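You operate a simulated robot arm through the tools that you are given. There is no shell and no other tool.

You run a simulated robot arm. Do the job below in one go: nothing can be reset, and whatever is moved stays where it is left.

JOB
Lift the cone off, give the mortar 25 drops and switch off.
Fine: Set the cone on the yellow board before the table runs. One run only.

It is judged by the outcome, as a careful person would: the job done as asked, and still so three seconds after it is handed in. It fails if anything else is knocked over, pushed out of place, dropped, spilled or broken.

ROBOT AND FRAMES
A 6-joint arm with a two-finger gripper, fixed in place. Base frame: the origin is on the floor under the middle of its stand, x ahead of it, y to its left, z up; the work surface is at about z = 860. Readings come in mm, rad, newtons and seconds.
It reaches about 1572 mm from its shoulder. Its first joint turns from -2.897 to 2.897 rad. Payload 2.45 kg.
The TCP is the grasp point between the finger pads, 20 mm short of the fingertips. In the tool frame z runs along the fingers and y along their closing line. The gripper opens to 140 mm; its body begins 168 mm behind the TCP.
Orientation is told as [roll, pitch, yaw] about the base's x, y, z axes, in that order, counted from this pose: with the fingers straight down and closing along the base's y, the tool's x points along the base's -x, its y along +y and its z along -z.

CONTROLS
- The arm moves only by the tool nudge_tool. Its argument "series" is a list that holds one entry, the list of rows, each a list of 7 numbers: the turn, a rotation vector about the tool's x, y, z in units of 5 degrees (1.0 is 5 degrees), then the shift along the tool's x, y, z in units of 40 mm (1.0 is 40 mm), then the opening, from 0 (shut) to 1 (fully open). In form: [[[wx, wy, wz, x, y, z, fingers], ...]]. A call has 1 to 20 rows; each row shifts and turns the commanded pose from where the row before left it, along the tool's axes as they then stand. A call with a number of a shift or a turn outside -1 to 1 is refused whole. Rows are played at 5 a second. More than 50 mm and 0.15 rad between two rows, or a gripper value outside its range, and nothing of the call is played. Where a pose cannot be reached the arm comes as near as it can. A force on the tool above 90 N (or 10 N above the force at the start of the call, whichever is more), or a blocked arm, ends the call early, and 0.2 s more pass. Each finger travels about 45 mm/s and halts on what it meets, pressing with about 45 N; the grip force reading is that of the motor and also rises with nothing between the fingers. The clock runs only during rows and for 0.2 s after the last one: add rows that do not move to give the fingers time. The reply holds the time, the measured pose of the TCP, the force on the tool along the base axes, the opening and the grip force, in the units named above and with some noise, with the torque about the TCP (base axes, N m) and any sound that the robot's microphone picked up.
- Cameras (640 x 400 px; columns grow to the right, rows downward): "scene" is fixed at [225.1, 654.8, 1621.2]; the picture's right is [-0.80, -0.60, 0.00], its down [-0.22, 0.29, -0.93] and it looks along [0.56, -0.74, -0.36] (base axes); focal length 376 px, centre (320, 200). "wrist" rides on the gripper at [78, 11, -209] in the tool frame; the picture's right is [-0.14, 0.99, 0.00], its down [-0.92, -0.13, -0.37] and it looks along [-0.36, -0.05, 0.93] (tool axes); focal length 280 px, centre (320, 200). There is no depth. A picture from a camera that has moved, and an enlarged one, comes with that camera's place and axes in the base frame and with its lens. The place of the scene camera against the robot may be out by one fixed shift of up to 12 mm in any direction.
- camera(camera): a new picture of that camera. The clock stands still meanwhile.
- inspect(camera, box): a new picture of the part [left, top, right, bottom] of that camera's present view, enlarged. The clock stands still meanwhile.
- hand_in(): hands the job in; it is judged then, once.

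Nothing tells you positions but the pictures and the camera data. Unless the task says otherwise, let go and move clear before handing in.

The tools are called after ">>>" as name(argument=value, ...) on one line, values as JSON. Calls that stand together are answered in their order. nudge_tool: Moves the arm, as the interface text tells. Its arguments: {"type":"object","properties":{"series":{"type":"array","items":{"type":"array","items":{"type":"array","items":{"type":"number"}}}}},"required":["series"]} The other tools are called the same way: camera (camera) takes a picture; inspect (camera, box) takes an enlarged picture of a part of a camera's view; hand_in () hands the job in.

At the start:

```text
time: 0.0
tcp_pos: [526.8, -204.3, 1495.0]
tcp_rot: [0.0, -0.002, -0.001]
wrist_force: [0.1, -0.1, -0.4]
moment: [-0.01, 0.02, -0.02]
gripper_width: 140.0
gripper_force: 0.1
```

scene: 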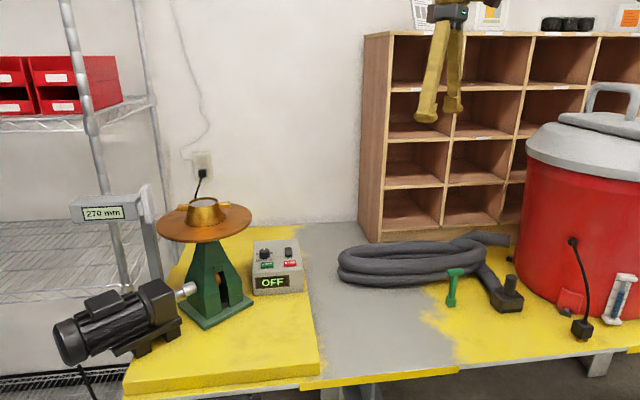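
wrist: 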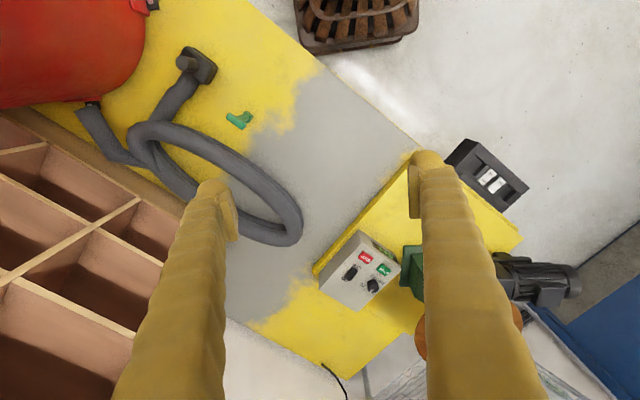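

I see a motor-driven flow table with a brass cone on its round top, a control box showing OFF beside it, and a yellow board under both. I'll look closer before I move anything.

>>> inspect(camera="scene", box=[140, 180, 320, 300])

>>> inspect(camera="scene", box=[40, 160, 200, 280])

>>> inspect(camera="wrist", box=[310, 220, 430, 320])

>>> inspect(camera="scene", box=[240, 230, 310, 300])

```text
3.33 times, centred on (230, 240) of scene
camera zoom: at [225.1, 654.8, 1621.2], right [-0.8, -0.6, 0.0], down [-0.22, 0.29, -0.93], along [0.56, -0.74, -0.36], focal length 1253 px, centre (620, 67)
```

zoom: 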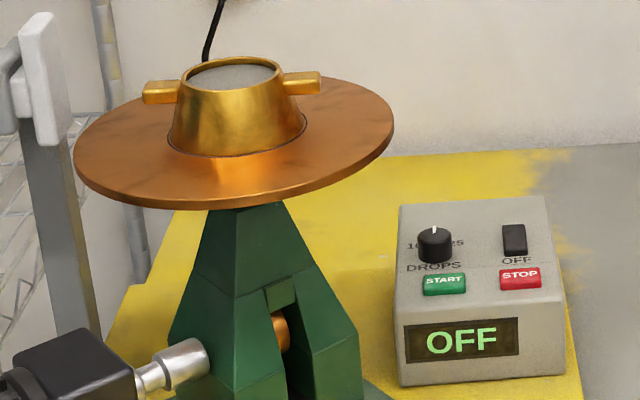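

```text
3.33 times, centred on (120, 220) of scene
camera zoom: at [225.1, 654.8, 1621.2], right [-0.8, -0.6, 0.0], down [-0.22, 0.29, -0.93], along [0.56, -0.74, -0.36], focal length 1253 px, centre (987, 133)
```

zoom: 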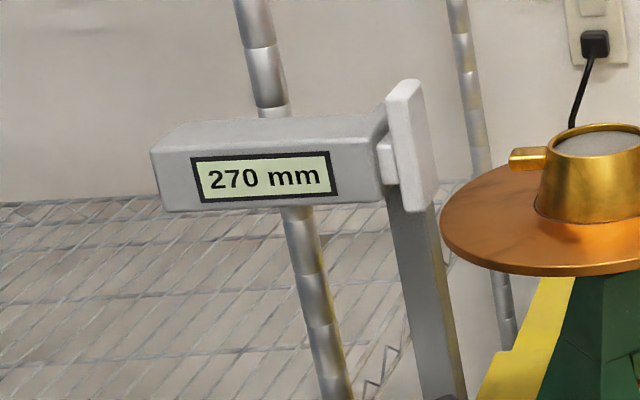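

```text
4.00 times, centred on (370, 270) of wrist
camera zoom: at [448.7, -195.3, 1704.4], right [0.14, 0.99, 0.0], down [0.92, -0.13, 0.37], along [0.36, -0.05, -0.93], focal length 1122 px, centre (120, -80)
```

zoom: 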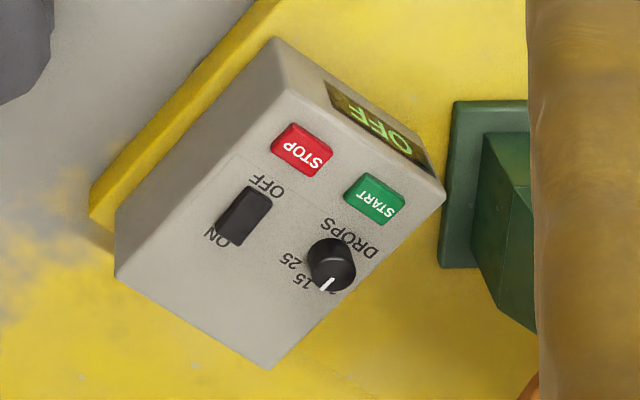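

```text
5.71 times, centred on (275, 265) of scene
camera zoom: at [225.1, 654.8, 1621.2], right [-0.8, -0.6, 0.0], down [-0.22, 0.29, -0.93], along [0.56, -0.74, -0.36], focal length 2148 px, centre (577, -171)
```

zoom: 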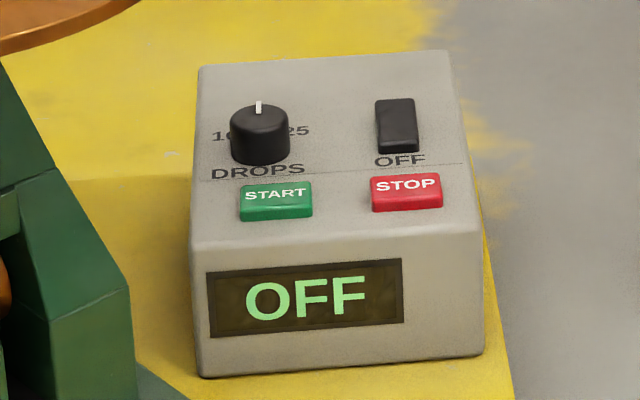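

The box has a rocker set to OFF, a DROPS knob set to 15 (marks 10/15/25), and START and STOP buttons. From both views I place the disk near (1040, 90, 1190) and the box near (940, -125, 990). I'll move high above the flow table to get better fixes.

>>> nudge_tool(series=[[[0, 0, 0, -0.5, 0.3, 0, 1], [0, 0, 0, -1, 0.65, 0, 1], [0, 0, 0, -1, 0.65, 0, 1], [0, 0, 0, -1, 0.65, 0, 1], [0, 0, 0, -1, 0.65, 0, 1], [0, 0, 0, -1, 0.65, 0, 1], [0, 0, 0, -1, 0.65, 0, 1], [0, 0, 0, -1, 0.65, 0, 1], [0, 0, 0, -0.5, 0.3, 0, 1], [0, 0, 0, 0, 0, 0, 1], [0, 0, 0, 0, 0, 0, 1]]])

```text
time: 2.4
tcp_pos: [849.1, 1.4, 1494.2]
tcp_rot: [0.001, 0.0, -0.001]
wrist_force: [-0.5, 0.1, 0.3]
moment: [-0.02, -0.03, 0.02]
gripper_width: 140.1
gripper_force: 0.1
```

>>> camera(camera="wrist")

>>> camera(camera="scene")

```text
taken
camera wrist: at [769.2, 10.8, 1704.9], right [0.14, 0.99, 0.0], down [0.92, -0.13, 0.37], along [0.36, -0.05, -0.93], focal length 280 px, centre (320, 200)
```

wrist: 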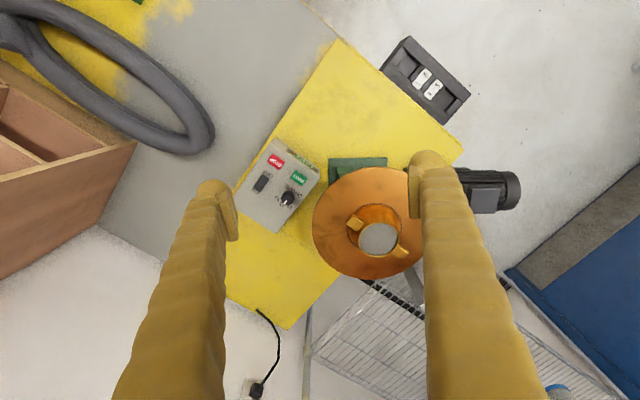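

```text
taken
```

scene: 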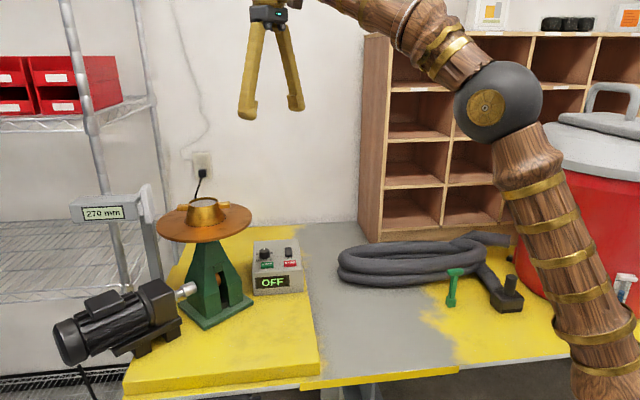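

The flow table and box are now in the wrist view. I'll enlarge the cone and the box.

>>> inspect(camera="wrist", box=[300, 150, 444, 290])

>>> inspect(camera="wrist", box=[235, 125, 335, 245])

>>> inspect(camera="wrist", box=[230, 30, 480, 190])

```text
2.86 times, centred on (372, 220) of wrist
camera zoom: at [769.2, 10.8, 1704.9], right [0.14, 0.99, 0.0], down [0.92, -0.13, 0.37], along [0.36, -0.05, -0.93], focal length 801 px, centre (171, 143)
```

zoom: 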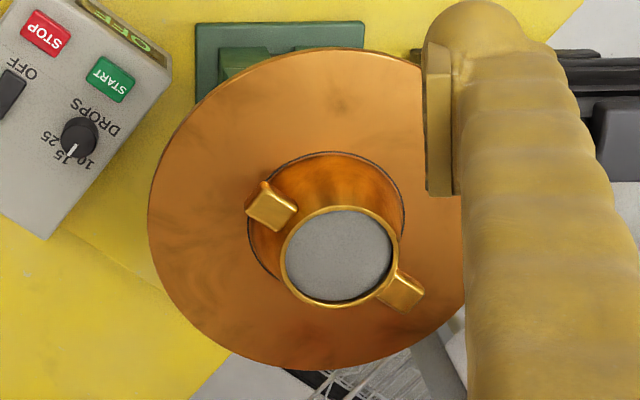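

```text
3.33 times, centred on (285, 185) of wrist
camera zoom: at [769.2, 10.8, 1704.9], right [0.14, 0.99, 0.0], down [0.92, -0.13, 0.37], along [0.36, -0.05, -0.93], focal length 935 px, centre (437, 250)
```

zoom: 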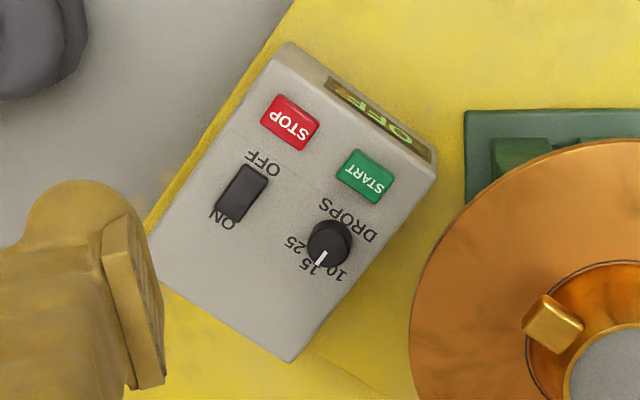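

```text
2.50 times, centred on (355, 110) of wrist
camera zoom: at [769.2, 10.8, 1704.9], right [0.14, 0.99, 0.0], down [0.92, -0.13, 0.37], along [0.36, -0.05, -0.93], focal length 701 px, centre (232, 425)
```

zoom: 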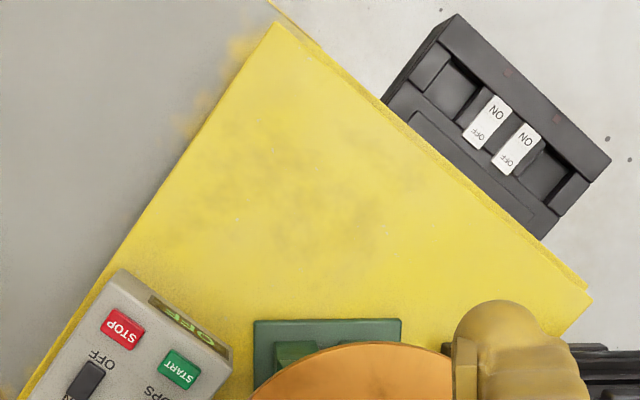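

By triangulation, STOP is at about (925, -126, 993) and the cone is near (1041, 84) with its top around z 1250. The board is turned 45°, with free space around (800, 80). A grey gauge stands behind the disk, so I'll get a view of it and the cone before going in.

>>> nudge_tool(series=[[[0, 0, 0, -0.5, 0.5, 0, 1], [0, 0, 0, -0.8, 0.8, 0, 1], [0, 0, 0, -0.8, 0.8, 0, 1], [0, 0, 0, -0.8, 0.8, 0, 1], [0, 0, 0, -0.5, 0.5, 0, 1], [0, 0, 0, 0, 0, 0, 1], [0, 0, 0, 0, 0, 0, 1]]])

>>> camera(camera="wrist")

>>> inspect(camera="wrist", box=[210, 150, 440, 294])

```text
time: 4.0
tcp_pos: [938.8, 132.1, 1433.0]
tcp_rot: [0.001, -0.004, 0.002]
wrist_force: [0.3, 0.3, 0.4]
moment: [0.0, -0.01, -0.01]
gripper_width: 140.1
gripper_force: 0.1
out of reach, approached as far as the arm can: row 1, 2, 3, 4, 5
```

```text
taken
camera wrist: at [858.9, 142.1, 1642.5], right [0.14, 0.99, 0.0], down [0.92, -0.13, 0.37], along [0.37, -0.05, -0.93], focal length 280 px, centre (320, 200)
```

wrist: 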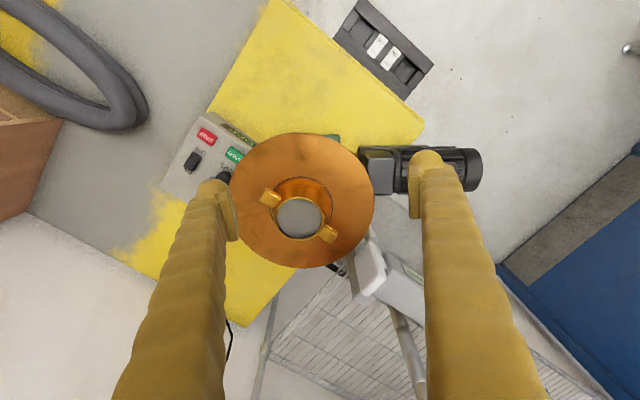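

```text
2.78 times, centred on (325, 222) of wrist
camera zoom: at [858.9, 142.1, 1642.5], right [0.14, 0.99, 0.0], down [0.92, -0.13, 0.37], along [0.37, -0.05, -0.93], focal length 779 px, centre (306, 139)
```

zoom: 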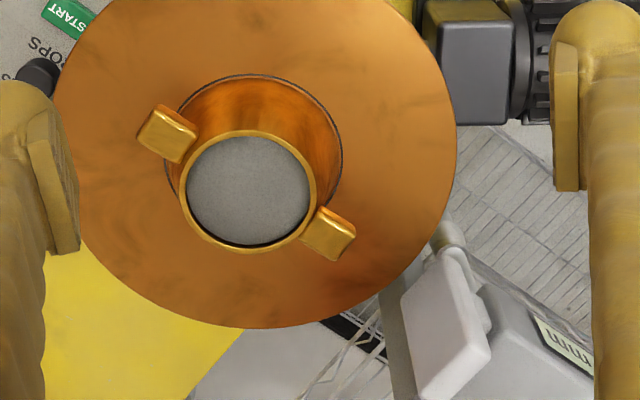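

The cone top is at about (1041, 84, 1247), its lugs run along about 47° spanning roughly 137 mm, and a gauge paddle stands near (1155, 188) up to z 1295. The last move hit the arm's reach limit, so I'll check where the command stands, then go back and lower to measure the board and box up close.

>>> nudge_tool(series=[[[0, 0, 0, 0, 0, 0, 1]]])

>>> nudge_tool(series=[[[0, 0, 0, 0.5, -0.2, 0, 1], [0, 0, 0, 0.8, -0.3, 0, 1], [0, 0, 0, 0.8, -0.3, 0, 1], [0, 0, 0, 0.8, -0.3, 0, 1], [0, 0, 0, 0.5, -0.2, 0, 1], [0, 0, 0, 0, 0, 0, 1]]])

```text
time: 4.4
tcp_pos: [938.6, 132.7, 1433.6]
tcp_rot: [-0.001, -0.003, 0.0]
wrist_force: [-0.2, 0.2, -0.3]
moment: [-0.01, -0.04, 0.0]
gripper_width: 140.1
gripper_force: 0.1
```

```text
time: 5.8
tcp_pos: [801.4, 79.0, 1433.5]
tcp_rot: [0.0, 0.0, -0.001]
wrist_force: [0.4, -0.1, 1.4]
moment: [0.01, -0.01, -0.01]
gripper_width: 140.1
gripper_force: 0.0
```

The command follows the reached pose, which is good. I'm at (801, 79, 1433), so I'll take a view, then lower 240 mm straight down and take another.

>>> camera(camera="wrist")

>>> nudge_tool(series=[[[0, 0, 0, 0, 0, 0.5, 1], [0, 0, 0, 0, 0, 1, 1], [0, 0, 0, 0, 0, 1, 1], [0, 0, 0, 0, 0, 1, 1], [0, 0, 0, 0, 0, 1, 1], [0, 0, 0, 0, 0, 1, 1], [0, 0, 0, 0, 0, 0.5, 1], [0, 0, 0, 0, 0, 0, 1], [0, 0, 0, 0, 0, 0, 1]]])

>>> camera(camera="wrist")

```text
taken
camera wrist: at [722.7, 90.1, 1643.6], right [0.14, 0.99, 0.0], down [0.92, -0.13, 0.37], along [0.37, -0.05, -0.93], focal length 280 px, centre (320, 200)
```

wrist: 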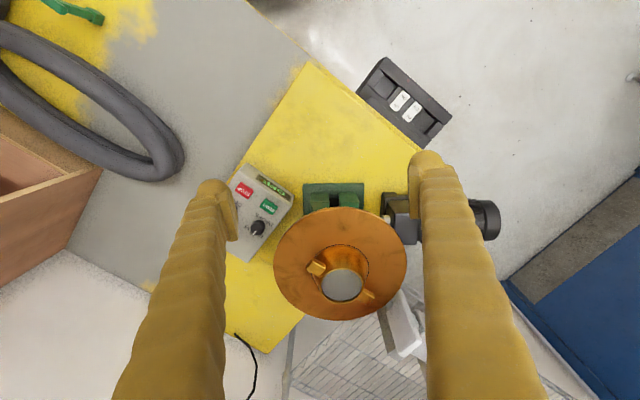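

```text
time: 7.8
tcp_pos: [803.1, 81.5, 1193.5]
tcp_rot: [-0.002, 0.0, 0.0]
wrist_force: [0.2, 0.0, 0.7]
moment: [-0.03, -0.02, 0.0]
gripper_width: 140.3
gripper_force: 0.0
```

```text
taken
camera wrist: at [723.4, 90.3, 1403.2], right [0.14, 0.99, 0.0], down [0.92, -0.13, 0.37], along [0.36, -0.05, -0.93], focal length 280 px, centre (320, 200)
```

wrist: 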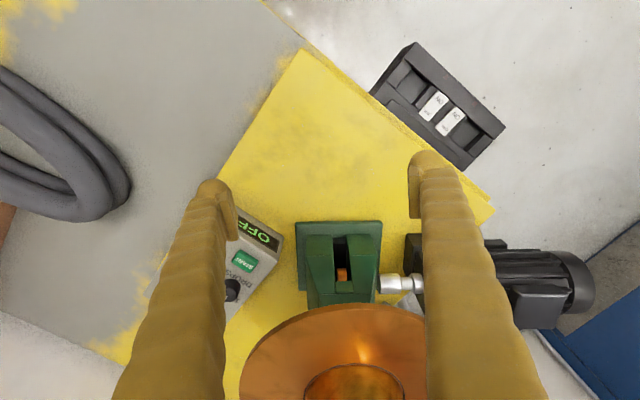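

I can see the board well now. I'll enlarge it here, then shift sideways and enlarge again to find the board height.

>>> inspect(camera="wrist", box=[220, 40, 420, 165])

>>> nudge_tool(series=[[[0, 0, 0, 0.4, -0.4, 0, 1], [0, 0, 0, 0.6, -0.8, 0, 1], [0, 0, 0, 0.6, -0.8, 0, 1], [0, 0, 0, 0.4, -0.8, 0, 1], [0, 0, 0, 0, -0.4, 0, 1], [0, 0, 0, 0, 0, 0, 1], [0, 0, 0, 0, 0, 0, 1]]])

>>> camera(camera="wrist")

>>> inspect(camera="wrist", box=[220, 0, 420, 125])

>>> inspect(camera="wrist", box=[220, 100, 420, 225])

```text
3.20 times, centred on (320, 102) of wrist
camera zoom: at [723.4, 90.3, 1403.2], right [0.14, 0.99, 0.0], down [0.92, -0.13, 0.37], along [0.36, -0.05, -0.93], focal length 897 px, centre (320, 512)
```

zoom: 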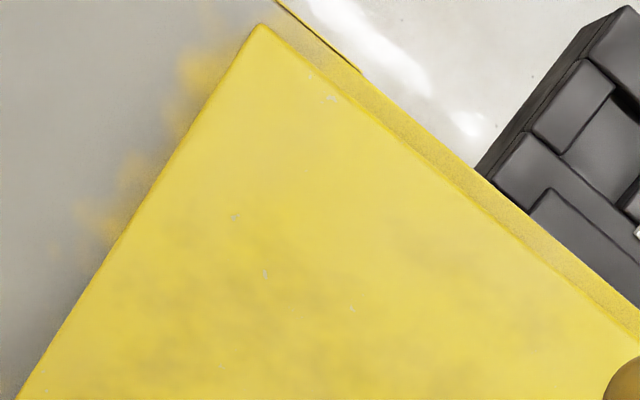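

```text
time: 9.4
tcp_pos: [721.4, -48.2, 1194.4]
tcp_rot: [-0.001, -0.003, 0.0]
wrist_force: [0.4, 0.3, 0.9]
moment: [0.01, -0.02, 0.0]
gripper_width: 139.9
gripper_force: 0.1
```

```text
taken
camera wrist: at [643.0, -38.6, 1404.1], right [0.14, 0.99, 0.0], down [0.92, -0.13, 0.37], along [0.36, -0.05, -0.93], focal length 280 px, centre (320, 200)
```

wrist: 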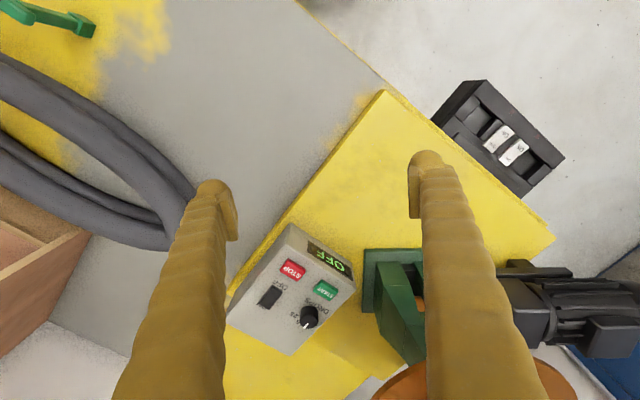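

```text
3.20 times, centred on (320, 62) of wrist
camera zoom: at [643.0, -38.6, 1404.1], right [0.14, 0.99, 0.0], down [0.92, -0.13, 0.37], along [0.36, -0.05, -0.93], focal length 897 px, centre (320, 640)
```

zoom: 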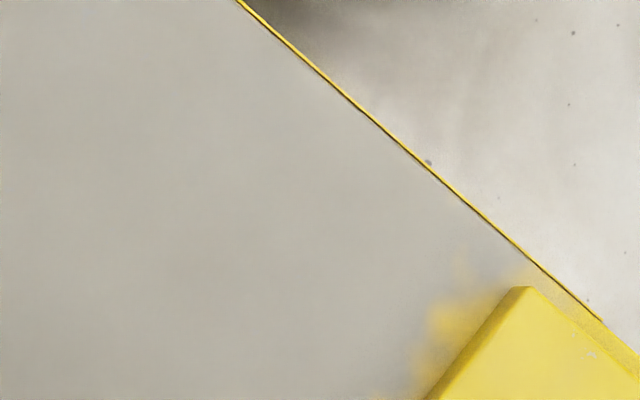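

```text
3.20 times, centred on (320, 162) of wrist
camera zoom: at [643.0, -38.6, 1404.1], right [0.14, 0.99, 0.0], down [0.92, -0.13, 0.37], along [0.36, -0.05, -0.93], focal length 897 px, centre (320, 320)
```

zoom: 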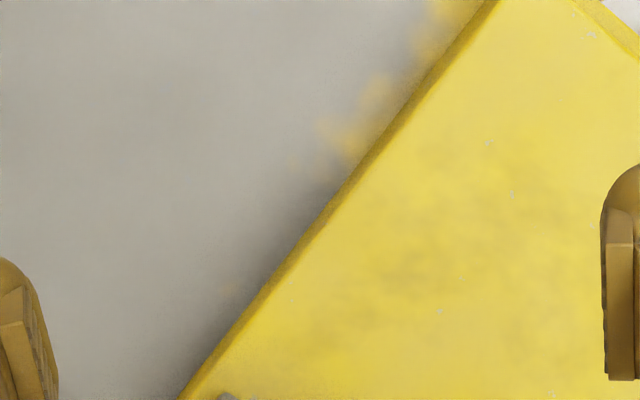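

The board top comes out at z ≈ 905, with its near corner at about (658, 70) and edges along about 46.5°, so I'll set the cone down at (790, 80). Next I'll rise, move over the cone at z 1330 and turn 47° so the fingers close across the cone body, square to the lugs.

>>> nudge_tool(series=[[[0, 0, 0, 0, 0, -0.5, 1], [0, 0, 0, 0, 0, -1, 1], [0, 0, 0, 0, 0, -1, 1], [0, 0, 0, 0, 0, -0.9, 1], [0, 0, 0, -0.5, 0.2, 0, 1], [0, 0, 0, -1, 0.4, 0, 1], [0, 0, 0, -1, 0.4, 0, 1], [0, 0, 0, -1, 0.4, 0, 1], [0, 0, 0, -1, 0.4, 0, 1], [0, 0, 0, -1, 0.4, 0, 1], [0, 0, 0, -0.8, 0.4, 0, 1], [0, 0, 0, -0.5, 0.3, 0, 1], [0, 0, 0, 0, 0, 0, 1], [0, 0, -1, 0, 0, 0, 1], [0, 0, 0, 0, 0, 0, 1], [0, 0, 0, 0, 0, 0, 1]]])

```text
time: 12.8
tcp_pos: [995.2, 69.2, 1330.8]
tcp_rot: [0.0, 0.0, 0.088]
wrist_force: [-0.4, 0.1, 0.0]
moment: [0.02, -0.02, -0.02]
gripper_width: 140.1
gripper_force: 0.0
```

The yaw sign is confirmed. I'll finish the turn to about 47° and look at the cone.

>>> nudge_tool(series=[[[0, 0, -0.839, 0, 0, 0, 1], [0, 0, -0.839, 0, 0, 0, 1], [0, 0, -0.839, 0, 0, 0, 1], [0, 0, -0.839, 0, 0, 0, 1], [0, 0, -0.839, 0, 0, 0, 1], [0, 0, -0.839, 0, 0, 0, 1], [0, 0, -0.839, 0, 0, 0, 1], [0, 0, -0.839, 0, 0, 0, 1], [0, 0, -0.839, 0, 0, 0, 1], [0, 0, -0.839, 0, 0, 0, 1], [0, 0, 0, 0, 0, 0, 1], [0, 0, 0, 0, 0, 0, 1]]])

>>> camera(camera="wrist")

>>> inspect(camera="wrist", box=[220, 180, 420, 305])

>>> camera(camera="scene")

```text
time: 15.4
tcp_pos: [995.4, 68.1, 1330.1]
tcp_rot: [0.0, 0.001, 0.82]
wrist_force: [-0.2, 0.8, -0.7]
moment: [-0.02, -0.04, 0.0]
gripper_width: 140.3
gripper_force: 0.0
```

```text
taken
camera wrist: at [932.2, 17.3, 1539.7], right [-0.63, 0.78, 0.0], down [0.72, 0.59, 0.37], along [0.29, 0.23, -0.93], focal length 280 px, centre (320, 200)
```

wrist: 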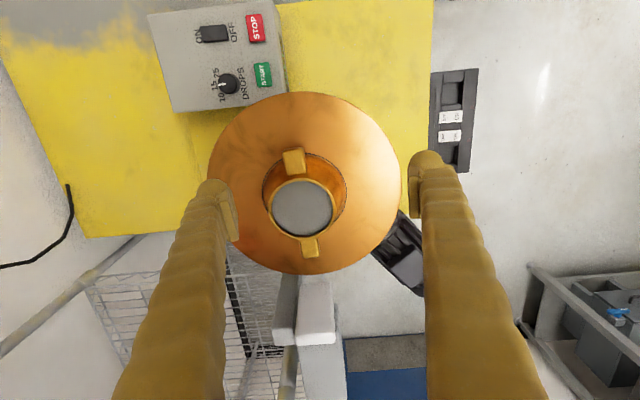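

```text
3.20 times, centred on (320, 242) of wrist
camera zoom: at [932.2, 17.3, 1539.7], right [-0.63, 0.78, 0.0], down [0.72, 0.59, 0.37], along [0.29, 0.23, -0.93], focal length 897 px, centre (320, 64)
```

zoom: 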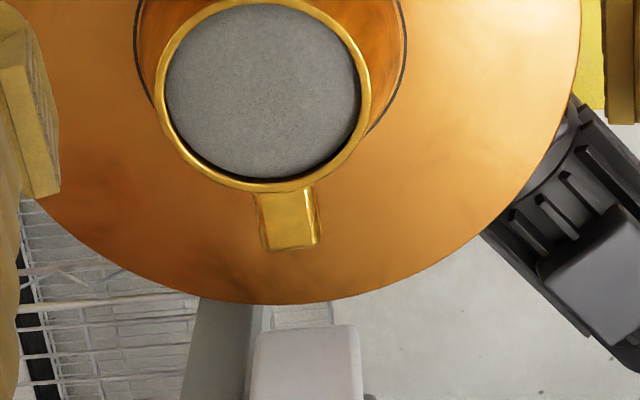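

```text
taken
```

scene: 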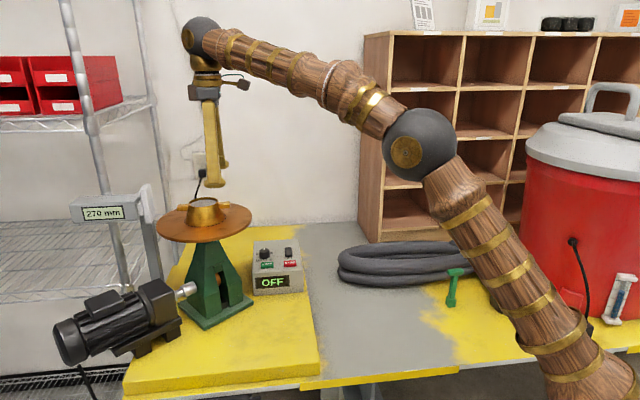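

The lugs run at 48°, which matches the tool turn, and I put the cone centre at about (1042, 82). I'll move directly over it and check the centring.

>>> nudge_tool(series=[[[0, 0, 0, -0.35, -0.205, 0, 1], [0, 0, 0, -0.35, -0.205, 0, 1], [0, 0, 0, -0.35, -0.205, 0, 1], [0, 0, 0, 0, 0, 0, 1], [0, 0, 0, 0, 0, 0, 1]]])

>>> camera(camera="wrist")

>>> inspect(camera="wrist", box=[220, 100, 420, 225])

```text
time: 16.6
tcp_pos: [1040.9, 82.4, 1330.3]
tcp_rot: [-0.001, 0.001, 0.821]
wrist_force: [-0.1, 0.2, -0.6]
moment: [-0.03, -0.03, 0.0]
gripper_width: 140.0
gripper_force: 0.0
```

```text
taken
camera wrist: at [979.1, 31.5, 1539.5], right [-0.63, 0.78, 0.0], down [0.72, 0.59, 0.37], along [0.29, 0.23, -0.93], focal length 280 px, centre (320, 200)
```

wrist: 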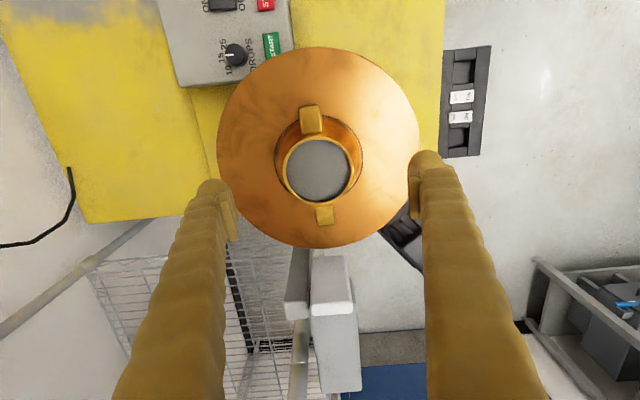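

```text
3.20 times, centred on (320, 162) of wrist
camera zoom: at [979.1, 31.5, 1539.5], right [-0.63, 0.78, 0.0], down [0.72, 0.59, 0.37], along [0.29, 0.23, -0.93], focal length 897 px, centre (320, 320)
```

zoom: 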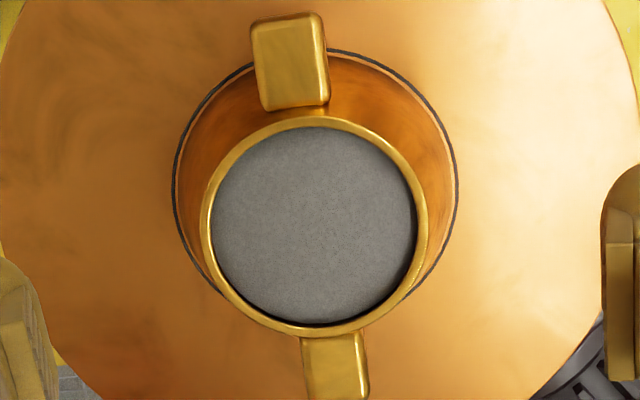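

The cone centre sits about 2 mm left of the tool axis in this view. I'll shut the fingers up here, clear of everything, to see exactly where they meet and calibrate the closing line.

>>> nudge_tool(series=[[[0, 0, 0, 0, 0, 0, 0.5], [0, 0, 0, 0, 0, 0, 0], [0, 0, 0, 0, 0, 0, 0], [0, 0, 0, 0, 0, 0, 0], [0, 0, 0, 0, 0, 0, 0], [0, 0, 0, 0, 0, 0, 0], [0, 0, 0, 0, 0, 0, 0], [0, 0, 0, 0, 0, 0, 0], [0, 0, 0, 0, 0, 0, 0], [0, 0, 0, 0, 0, 0, 0], [0, 0, 0, 0, 0, 0, 0]]])

>>> camera(camera="wrist")

>>> inspect(camera="wrist", box=[220, 100, 420, 225])

```text
time: 19.0
tcp_pos: [1040.4, 82.7, 1330.2]
tcp_rot: [0.0, -0.001, 0.821]
wrist_force: [-0.3, 0.7, -0.1]
moment: [-0.01, 0.01, 0.03]
gripper_width: 0.2
gripper_force: 29.0
```

```text
taken
camera wrist: at [979.0, 31.5, 1539.5], right [-0.63, 0.78, 0.0], down [0.72, 0.59, 0.37], along [0.29, 0.23, -0.93], focal length 280 px, centre (320, 200)
```

wrist: 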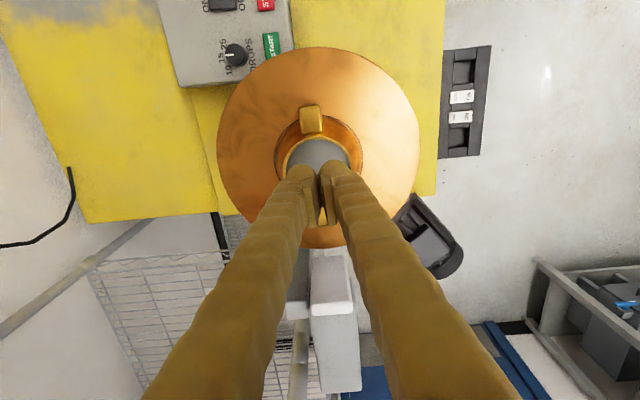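

```text
3.20 times, centred on (320, 162) of wrist
camera zoom: at [979.0, 31.5, 1539.5], right [-0.63, 0.78, 0.0], down [0.72, 0.59, 0.37], along [0.29, 0.23, -0.93], focal length 897 px, centre (320, 320)
```

zoom: 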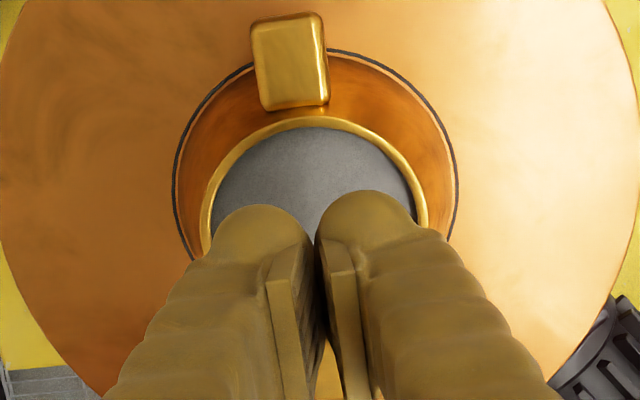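

The fingers meet within about 1 mm of the cone's centre line, so only a small correction is needed. I'll reopen them, correct by 2 mm and lower to z ≈ 1243 with the fingers beside the cone.

>>> nudge_tool(series=[[[0, 0, 0, -0.058, -0.015, 0, 1], [0, 0, 0, 0, 0, 0, 1], [0, 0, 0, 0, 0, 0, 1], [0, 0, 0, 0, 0, 0, 1], [0, 0, 0, 0, 0, 0, 1], [0, 0, 0, 0, 0, 0, 1], [0, 0, 0, 0, 0, 0, 1], [0, 0, 0, 0, 0, 0, 1], [0, 0, 0, 0, 0, 0, 1], [0, 0, 0, 0, 0, 0.4, 1], [0, 0, 0, 0, 0, 0.4, 1], [0, 0, 0, 0, 0, 0.4, 1], [0, 0, 0, 0, 0, 0.4, 1], [0, 0, 0, 0, 0, 0.3, 1], [0, 0, 0, 0, 0, 0.27, 1], [0, 0, 0, 0, 0, 0, 0.78], [0, 0, 0, 0, 0, 0, 0.78], [0, 0, 0, 0, 0, 0, 0.78]]])

>>> camera(camera="wrist")

>>> inspect(camera="wrist", box=[220, 120, 420, 245])

>>> inspect(camera="scene", box=[140, 110, 270, 250])

```text
time: 22.8
tcp_pos: [1043.9, 83.6, 1243.3]
tcp_rot: [0.0, -0.001, 0.821]
wrist_force: [-0.1, -0.2, 0.9]
moment: [-0.01, 0.0, 0.03]
gripper_width: 108.9
gripper_force: 0.1
```

```text
taken
camera wrist: at [981.1, 32.5, 1452.9], right [-0.63, 0.78, 0.0], down [0.72, 0.59, 0.37], along [0.29, 0.23, -0.93], focal length 280 px, centre (320, 200)
```

wrist: 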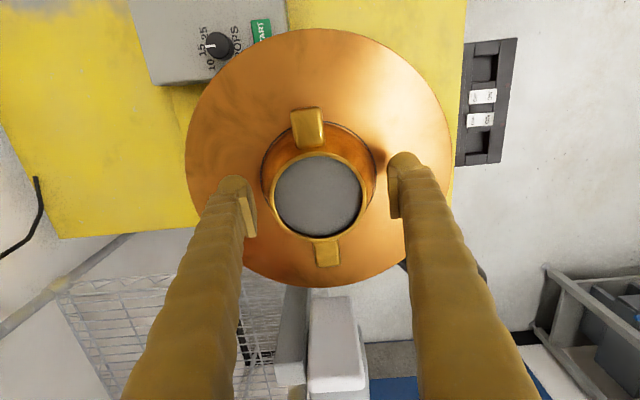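

```text
3.20 times, centred on (320, 182) of wrist
camera zoom: at [981.1, 32.5, 1452.9], right [-0.63, 0.78, 0.0], down [0.72, 0.59, 0.37], along [0.29, 0.23, -0.93], focal length 897 px, centre (320, 256)
```

zoom: 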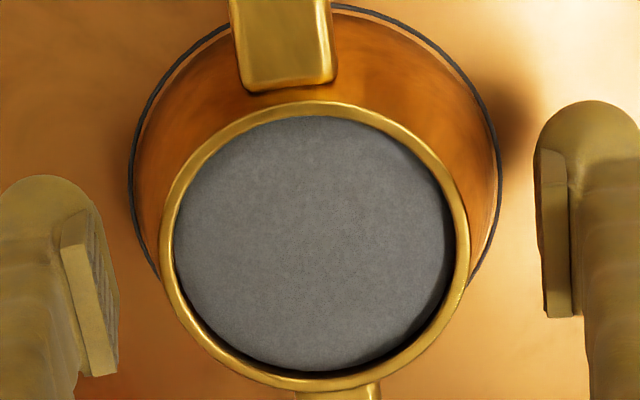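

```text
2.86 times, centred on (205, 180) of scene
camera zoom: at [225.1, 654.8, 1621.2], right [-0.8, -0.6, 0.0], down [-0.22, 0.29, -0.93], along [0.56, -0.74, -0.36], focal length 1074 px, centre (649, 257)
```

zoom: 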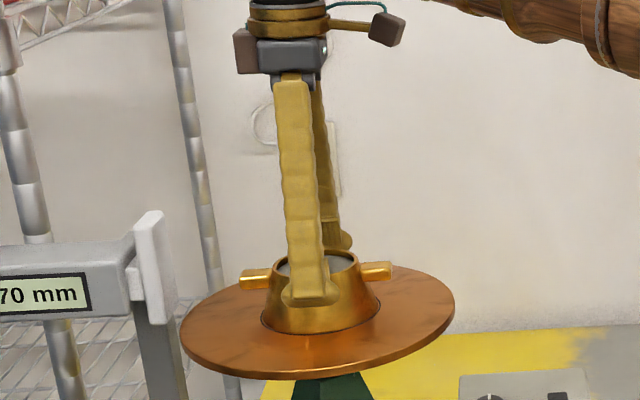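

The fingers are beside the cone, which sits about 1.3 mm toward the left finger. I'll correct that and close slowly to just short of contact to check.

>>> nudge_tool(series=[[[0, 0, 0, 0, -0.033, 0, 0.78], [0, 0, 0, 0, 0, 0, 0.74], [0, 0, 0, 0, 0, 0, 0.72], [0, 0, 0, 0, 0, 0, 0.7], [0, 0, 0, 0, 0, 0, 0.7]]])

>>> inspect(camera="wrist", box=[220, 120, 420, 245])

>>> inspect(camera="scene", box=[175, 165, 255, 235])

```text
time: 24.0
tcp_pos: [1043.3, 82.6, 1243.3]
tcp_rot: [0.001, -0.001, 0.821]
wrist_force: [-0.7, 1.3, -0.6]
moment: [0.02, -0.02, 0.02]
gripper_width: 98.2
gripper_force: 0.2
```

```text
3.20 times, centred on (320, 182) of wrist
camera zoom: at [982.0, 31.5, 1452.9], right [-0.63, 0.78, 0.0], down [0.72, 0.59, 0.37], along [0.29, 0.23, -0.93], focal length 897 px, centre (320, 256)
```

zoom: 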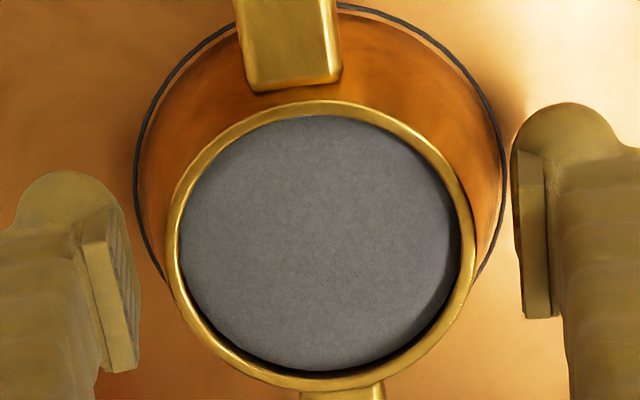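

```text
5.71 times, centred on (215, 200) of scene
camera zoom: at [225.1, 654.8, 1621.2], right [-0.8, -0.6, 0.0], down [-0.22, 0.29, -0.93], along [0.56, -0.74, -0.36], focal length 2148 px, centre (920, 200)
```

zoom: 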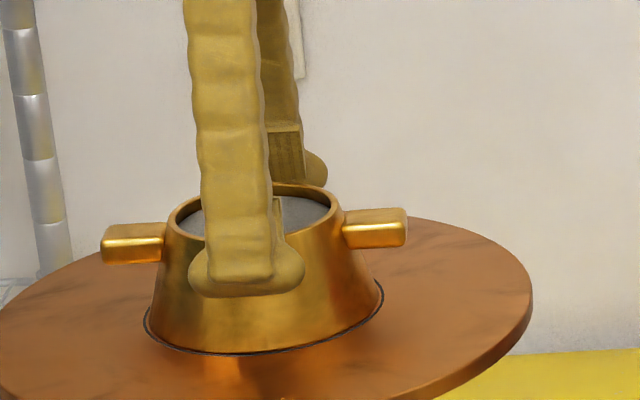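

Now it's centred: the rim spans u 165–476 about 320, and the pad gaps are even. I'll close gently and build up the grip.

>>> nudge_tool(series=[[[0, 0, 0, 0, 0, 0, 0.68], [0, 0, 0, 0, 0, 0, 0.66], [0, 0, 0, 0, 0, 0, 0.64], [0, 0, 0, 0, 0, 0, 0.62], [0, 0, 0, 0, 0, 0, 0.6], [0, 0, 0, 0, 0, 0, 0.56], [0, 0, 0, 0, 0, 0, 0.5], [0, 0, 0, 0, 0, 0, 0.4], [0, 0, 0, 0, 0, 0, 0.2], [0, 0, 0, 0, 0, 0, 0], [0, 0, 0, 0, 0, 0, 0], [0, 0, 0, 0, 0, 0, 0]]])

>>> inspect(camera="wrist", box=[220, 120, 420, 245])

>>> inspect(camera="scene", box=[175, 165, 255, 235])

```text
time: 26.6
tcp_pos: [1043.9, 82.4, 1243.7]
tcp_rot: [0.0, 0.002, 0.82]
wrist_force: [5.4, -2.4, 10.5]
moment: [-0.04, -0.04, -0.09]
gripper_width: 85.9
gripper_force: 44.4
```

```text
3.20 times, centred on (320, 182) of wrist
camera zoom: at [981.8, 31.3, 1453.3], right [-0.63, 0.78, 0.0], down [0.72, 0.59, 0.37], along [0.29, 0.23, -0.93], focal length 897 px, centre (320, 256)
```

zoom: 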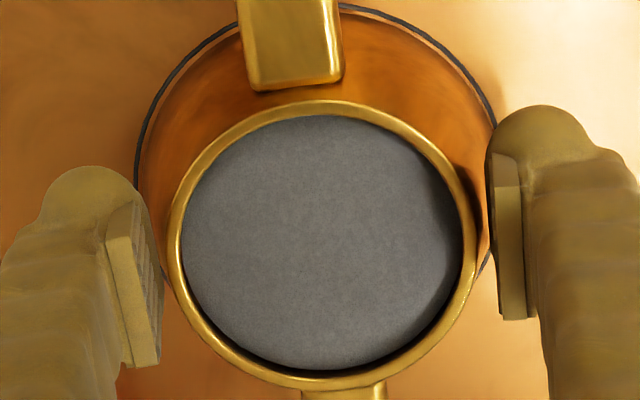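

```text
5.71 times, centred on (215, 200) of scene
camera zoom: at [225.1, 654.8, 1621.2], right [-0.8, -0.6, 0.0], down [-0.22, 0.29, -0.93], along [0.56, -0.74, -0.36], focal length 2148 px, centre (920, 200)
```

zoom: 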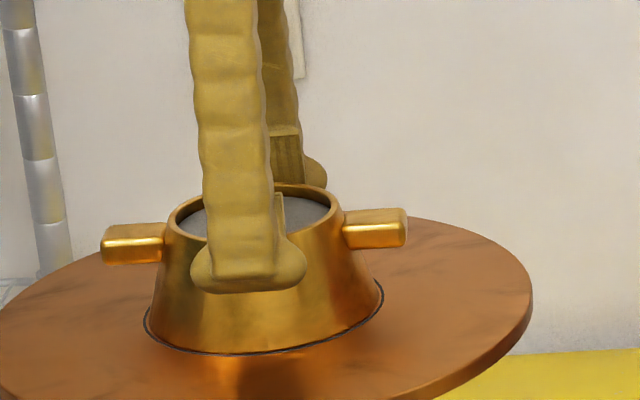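

I have a firm grip at 86 mm and the cone hasn't moved. I'll lift straight up slowly, first 12 mm, then check.

>>> nudge_tool(series=[[[0, 0, 0, 0, 0, -0.05, 0], [0, 0, 0, 0, 0, -0.05, 0], [0, 0, 0, 0, 0, -0.05, 0], [0, 0, 0, 0, 0, -0.05, 0], [0, 0, 0, 0, 0, -0.05, 0], [0, 0, 0, 0, 0, -0.05, 0], [0, 0, 0, 0, 0, 0, 0]]])

>>> inspect(camera="scene", box=[175, 165, 255, 235])

>>> inspect(camera="wrist", box=[220, 120, 420, 245])

```text
time: 28.2
tcp_pos: [1044.2, 83.2, 1255.2]
tcp_rot: [0.001, 0.0, 0.821]
wrist_force: [0.6, 2.6, 0.5]
moment: [-0.04, 0.07, 0.02]
gripper_width: 78.9
gripper_force: 45.1
```

```text
5.71 times, centred on (215, 200) of scene
camera zoom: at [225.1, 654.8, 1621.2], right [-0.8, -0.6, 0.0], down [-0.22, 0.29, -0.93], along [0.56, -0.74, -0.36], focal length 2148 px, centre (920, 200)
```

zoom: 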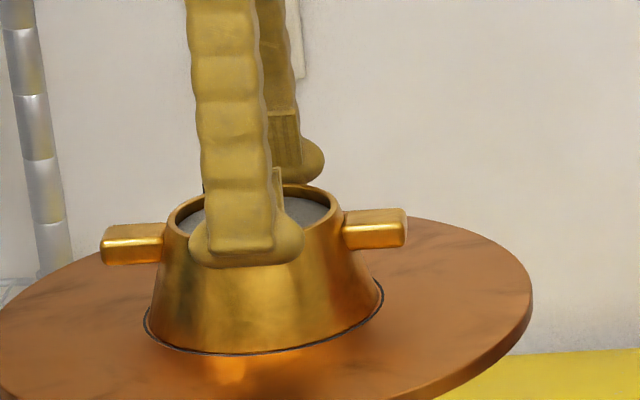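

```text
3.20 times, centred on (320, 182) of wrist
camera zoom: at [981.8, 31.5, 1465.1], right [-0.63, 0.78, 0.0], down [0.72, 0.59, 0.37], along [0.29, 0.23, -0.93], focal length 897 px, centre (320, 256)
```

zoom: 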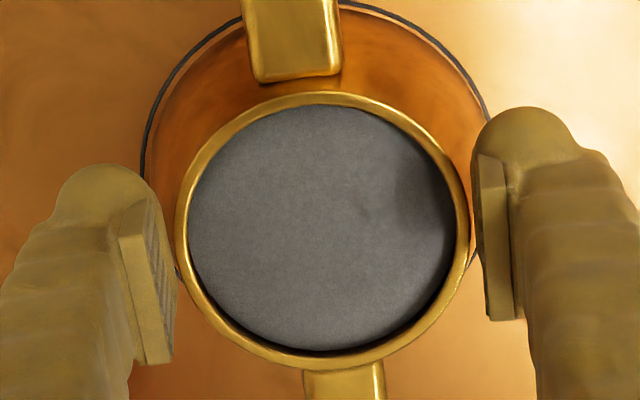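

The pads slid up the cone's slope (86 → 79 mm) and the cone stayed put, so gripping the tapered body won't hold. I'll open the fingers, back off straight up, and measure the lugs for a better grip.

>>> nudge_tool(series=[[[0, 0, 0, 0, 0, 0, 0.6], [0, 0, 0, 0, 0, 0, 0.7], [0, 0, 0, 0, 0, 0, 0.8], [0, 0, 0, 0, 0, 0, 1], [0, 0, 0, 0, 0, 0, 1], [0, 0, 0, 0, 0, 0, 1]]])

>>> inspect(camera="wrist", box=[240, 80, 400, 180])

>>> inspect(camera="wrist", box=[240, 180, 400, 280])

>>> inspect(camera="scene", box=[165, 175, 245, 245])

```text
time: 29.6
tcp_pos: [1043.1, 82.6, 1256.1]
tcp_rot: [0.001, -0.001, 0.821]
wrist_force: [-0.5, -0.7, 0.0]
moment: [0.0, 0.02, 0.04]
gripper_width: 140.0
gripper_force: 0.1
```

```text
4.00 times, centred on (320, 130) of wrist
camera zoom: at [981.8, 31.2, 1465.2], right [-0.63, 0.78, 0.0], down [0.72, 0.59, 0.37], along [0.29, 0.23, -0.93], focal length 1122 px, centre (320, 480)
```

zoom: 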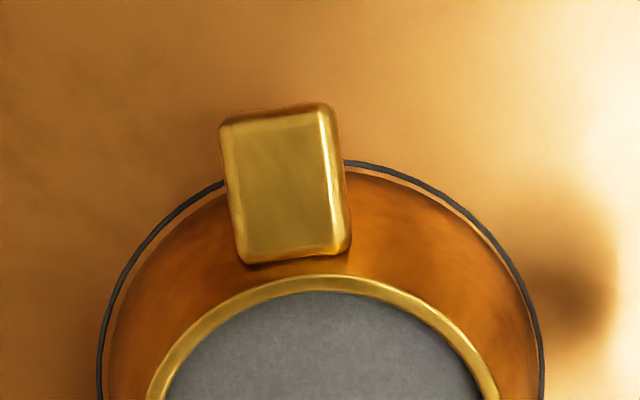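

```text
4.00 times, centred on (320, 230) of wrist
camera zoom: at [981.8, 31.2, 1465.2], right [-0.63, 0.78, 0.0], down [0.72, 0.59, 0.37], along [0.29, 0.23, -0.93], focal length 1122 px, centre (320, 80)
```

zoom: 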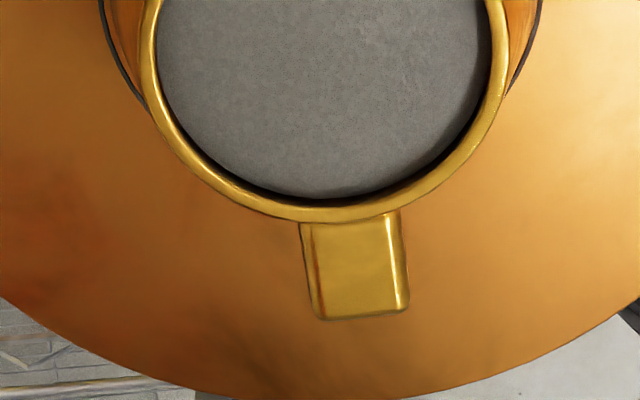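

```text
5.71 times, centred on (205, 210) of scene
camera zoom: at [225.1, 654.8, 1621.2], right [-0.8, -0.6, 0.0], down [-0.22, 0.29, -0.93], along [0.56, -0.74, -0.36], focal length 2148 px, centre (977, 143)
```

zoom: 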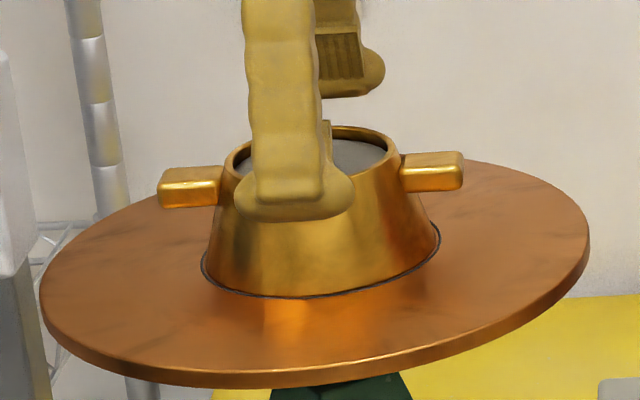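

The lugs span about 139 mm, too wide for the 140 mm opening, and the smooth tapered body slips. The fingertips seem to have feet wider than the shafts that might hook under the lugs, so I'll look closely at their shape.

>>> nudge_tool(series=[[[0, 0, 0, 0, 0, -0.3, 1], [0, 0, 0, 0, 0, -0.6, 1], [0, 0, 0, 0, 0, -0.6, 1], [0, 0, 0, 0, 0, -0.3, 1], [0, 0, 0, 0, 0, 0, 1]]])

>>> inspect(camera="scene", box=[185, 110, 245, 180])

>>> inspect(camera="wrist", box=[190, 140, 270, 260])

>>> inspect(camera="wrist", box=[390, 120, 470, 240])

```text
time: 30.8
tcp_pos: [1043.7, 82.2, 1328.8]
tcp_rot: [0.0, 0.0, 0.82]
wrist_force: [-0.6, -0.2, 0.2]
moment: [0.0, 0.05, 0.0]
gripper_width: 140.2
gripper_force: 0.0
```

```text
5.71 times, centred on (215, 145) of scene
camera zoom: at [225.1, 654.8, 1621.2], right [-0.8, -0.6, 0.0], down [-0.22, 0.29, -0.93], along [0.56, -0.74, -0.36], focal length 2148 px, centre (920, 514)
```

zoom: 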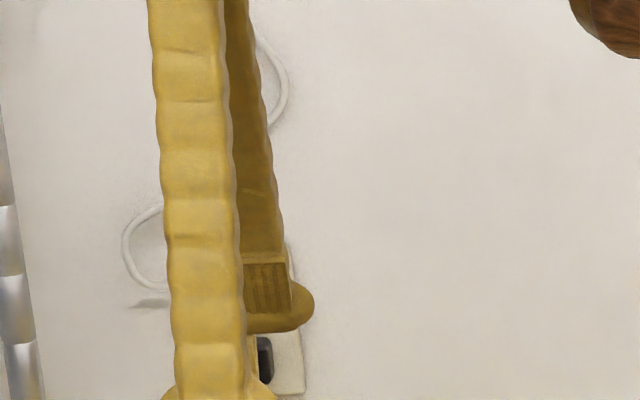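

```text
3.33 times, centred on (230, 200) of wrist
camera zoom: at [981.6, 31.0, 1537.2], right [-0.63, 0.78, 0.0], down [0.72, 0.59, 0.37], along [0.29, 0.23, -0.93], focal length 935 px, centre (620, 200)
```

zoom: 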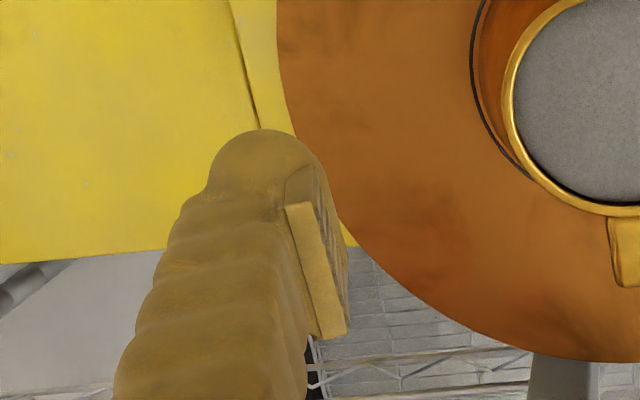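

```text
3.33 times, centred on (430, 180) of wrist
camera zoom: at [981.6, 31.0, 1537.2], right [-0.63, 0.78, 0.0], down [0.72, 0.59, 0.37], along [0.29, 0.23, -0.93], focal length 935 px, centre (-47, 267)
```

zoom: 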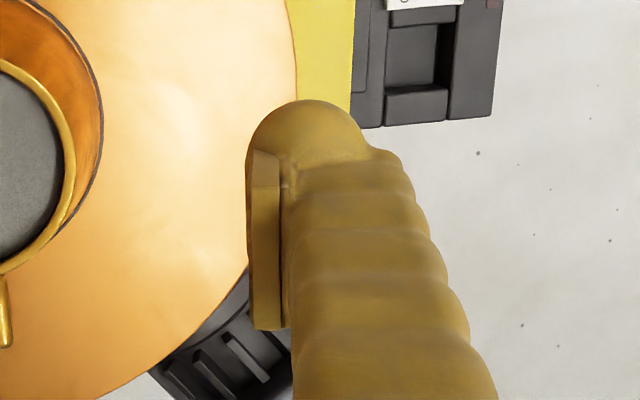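

>>> inspect(camera="scene", box=[190, 145, 240, 190])

>>> inspect(camera="scene", box=[160, 180, 250, 250])

```text
8.89 times, centred on (215, 168) of scene
camera zoom: at [225.1, 654.8, 1621.2], right [-0.8, -0.6, 0.0], down [-0.22, 0.29, -0.93], along [0.56, -0.74, -0.36], focal length 3341 px, centre (1253, 489)
```

zoom: 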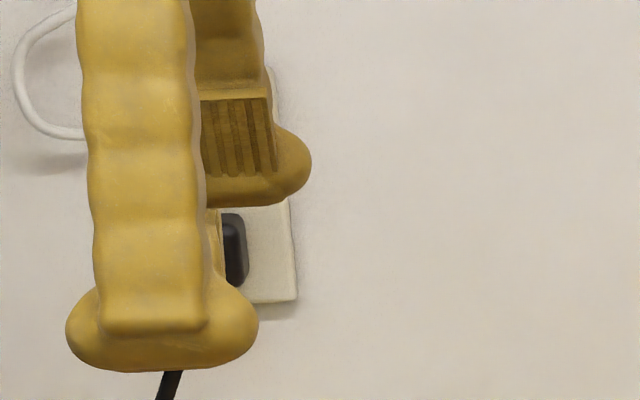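

```text
5.71 times, centred on (205, 215) of scene
camera zoom: at [225.1, 654.8, 1621.2], right [-0.8, -0.6, 0.0], down [-0.22, 0.29, -0.93], along [0.56, -0.74, -0.36], focal length 2148 px, centre (977, 114)
```

zoom: 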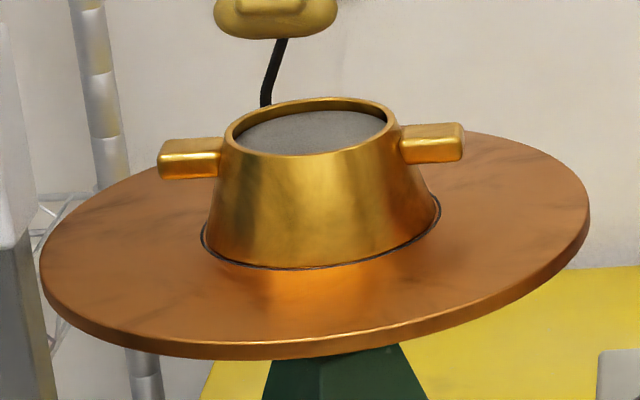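

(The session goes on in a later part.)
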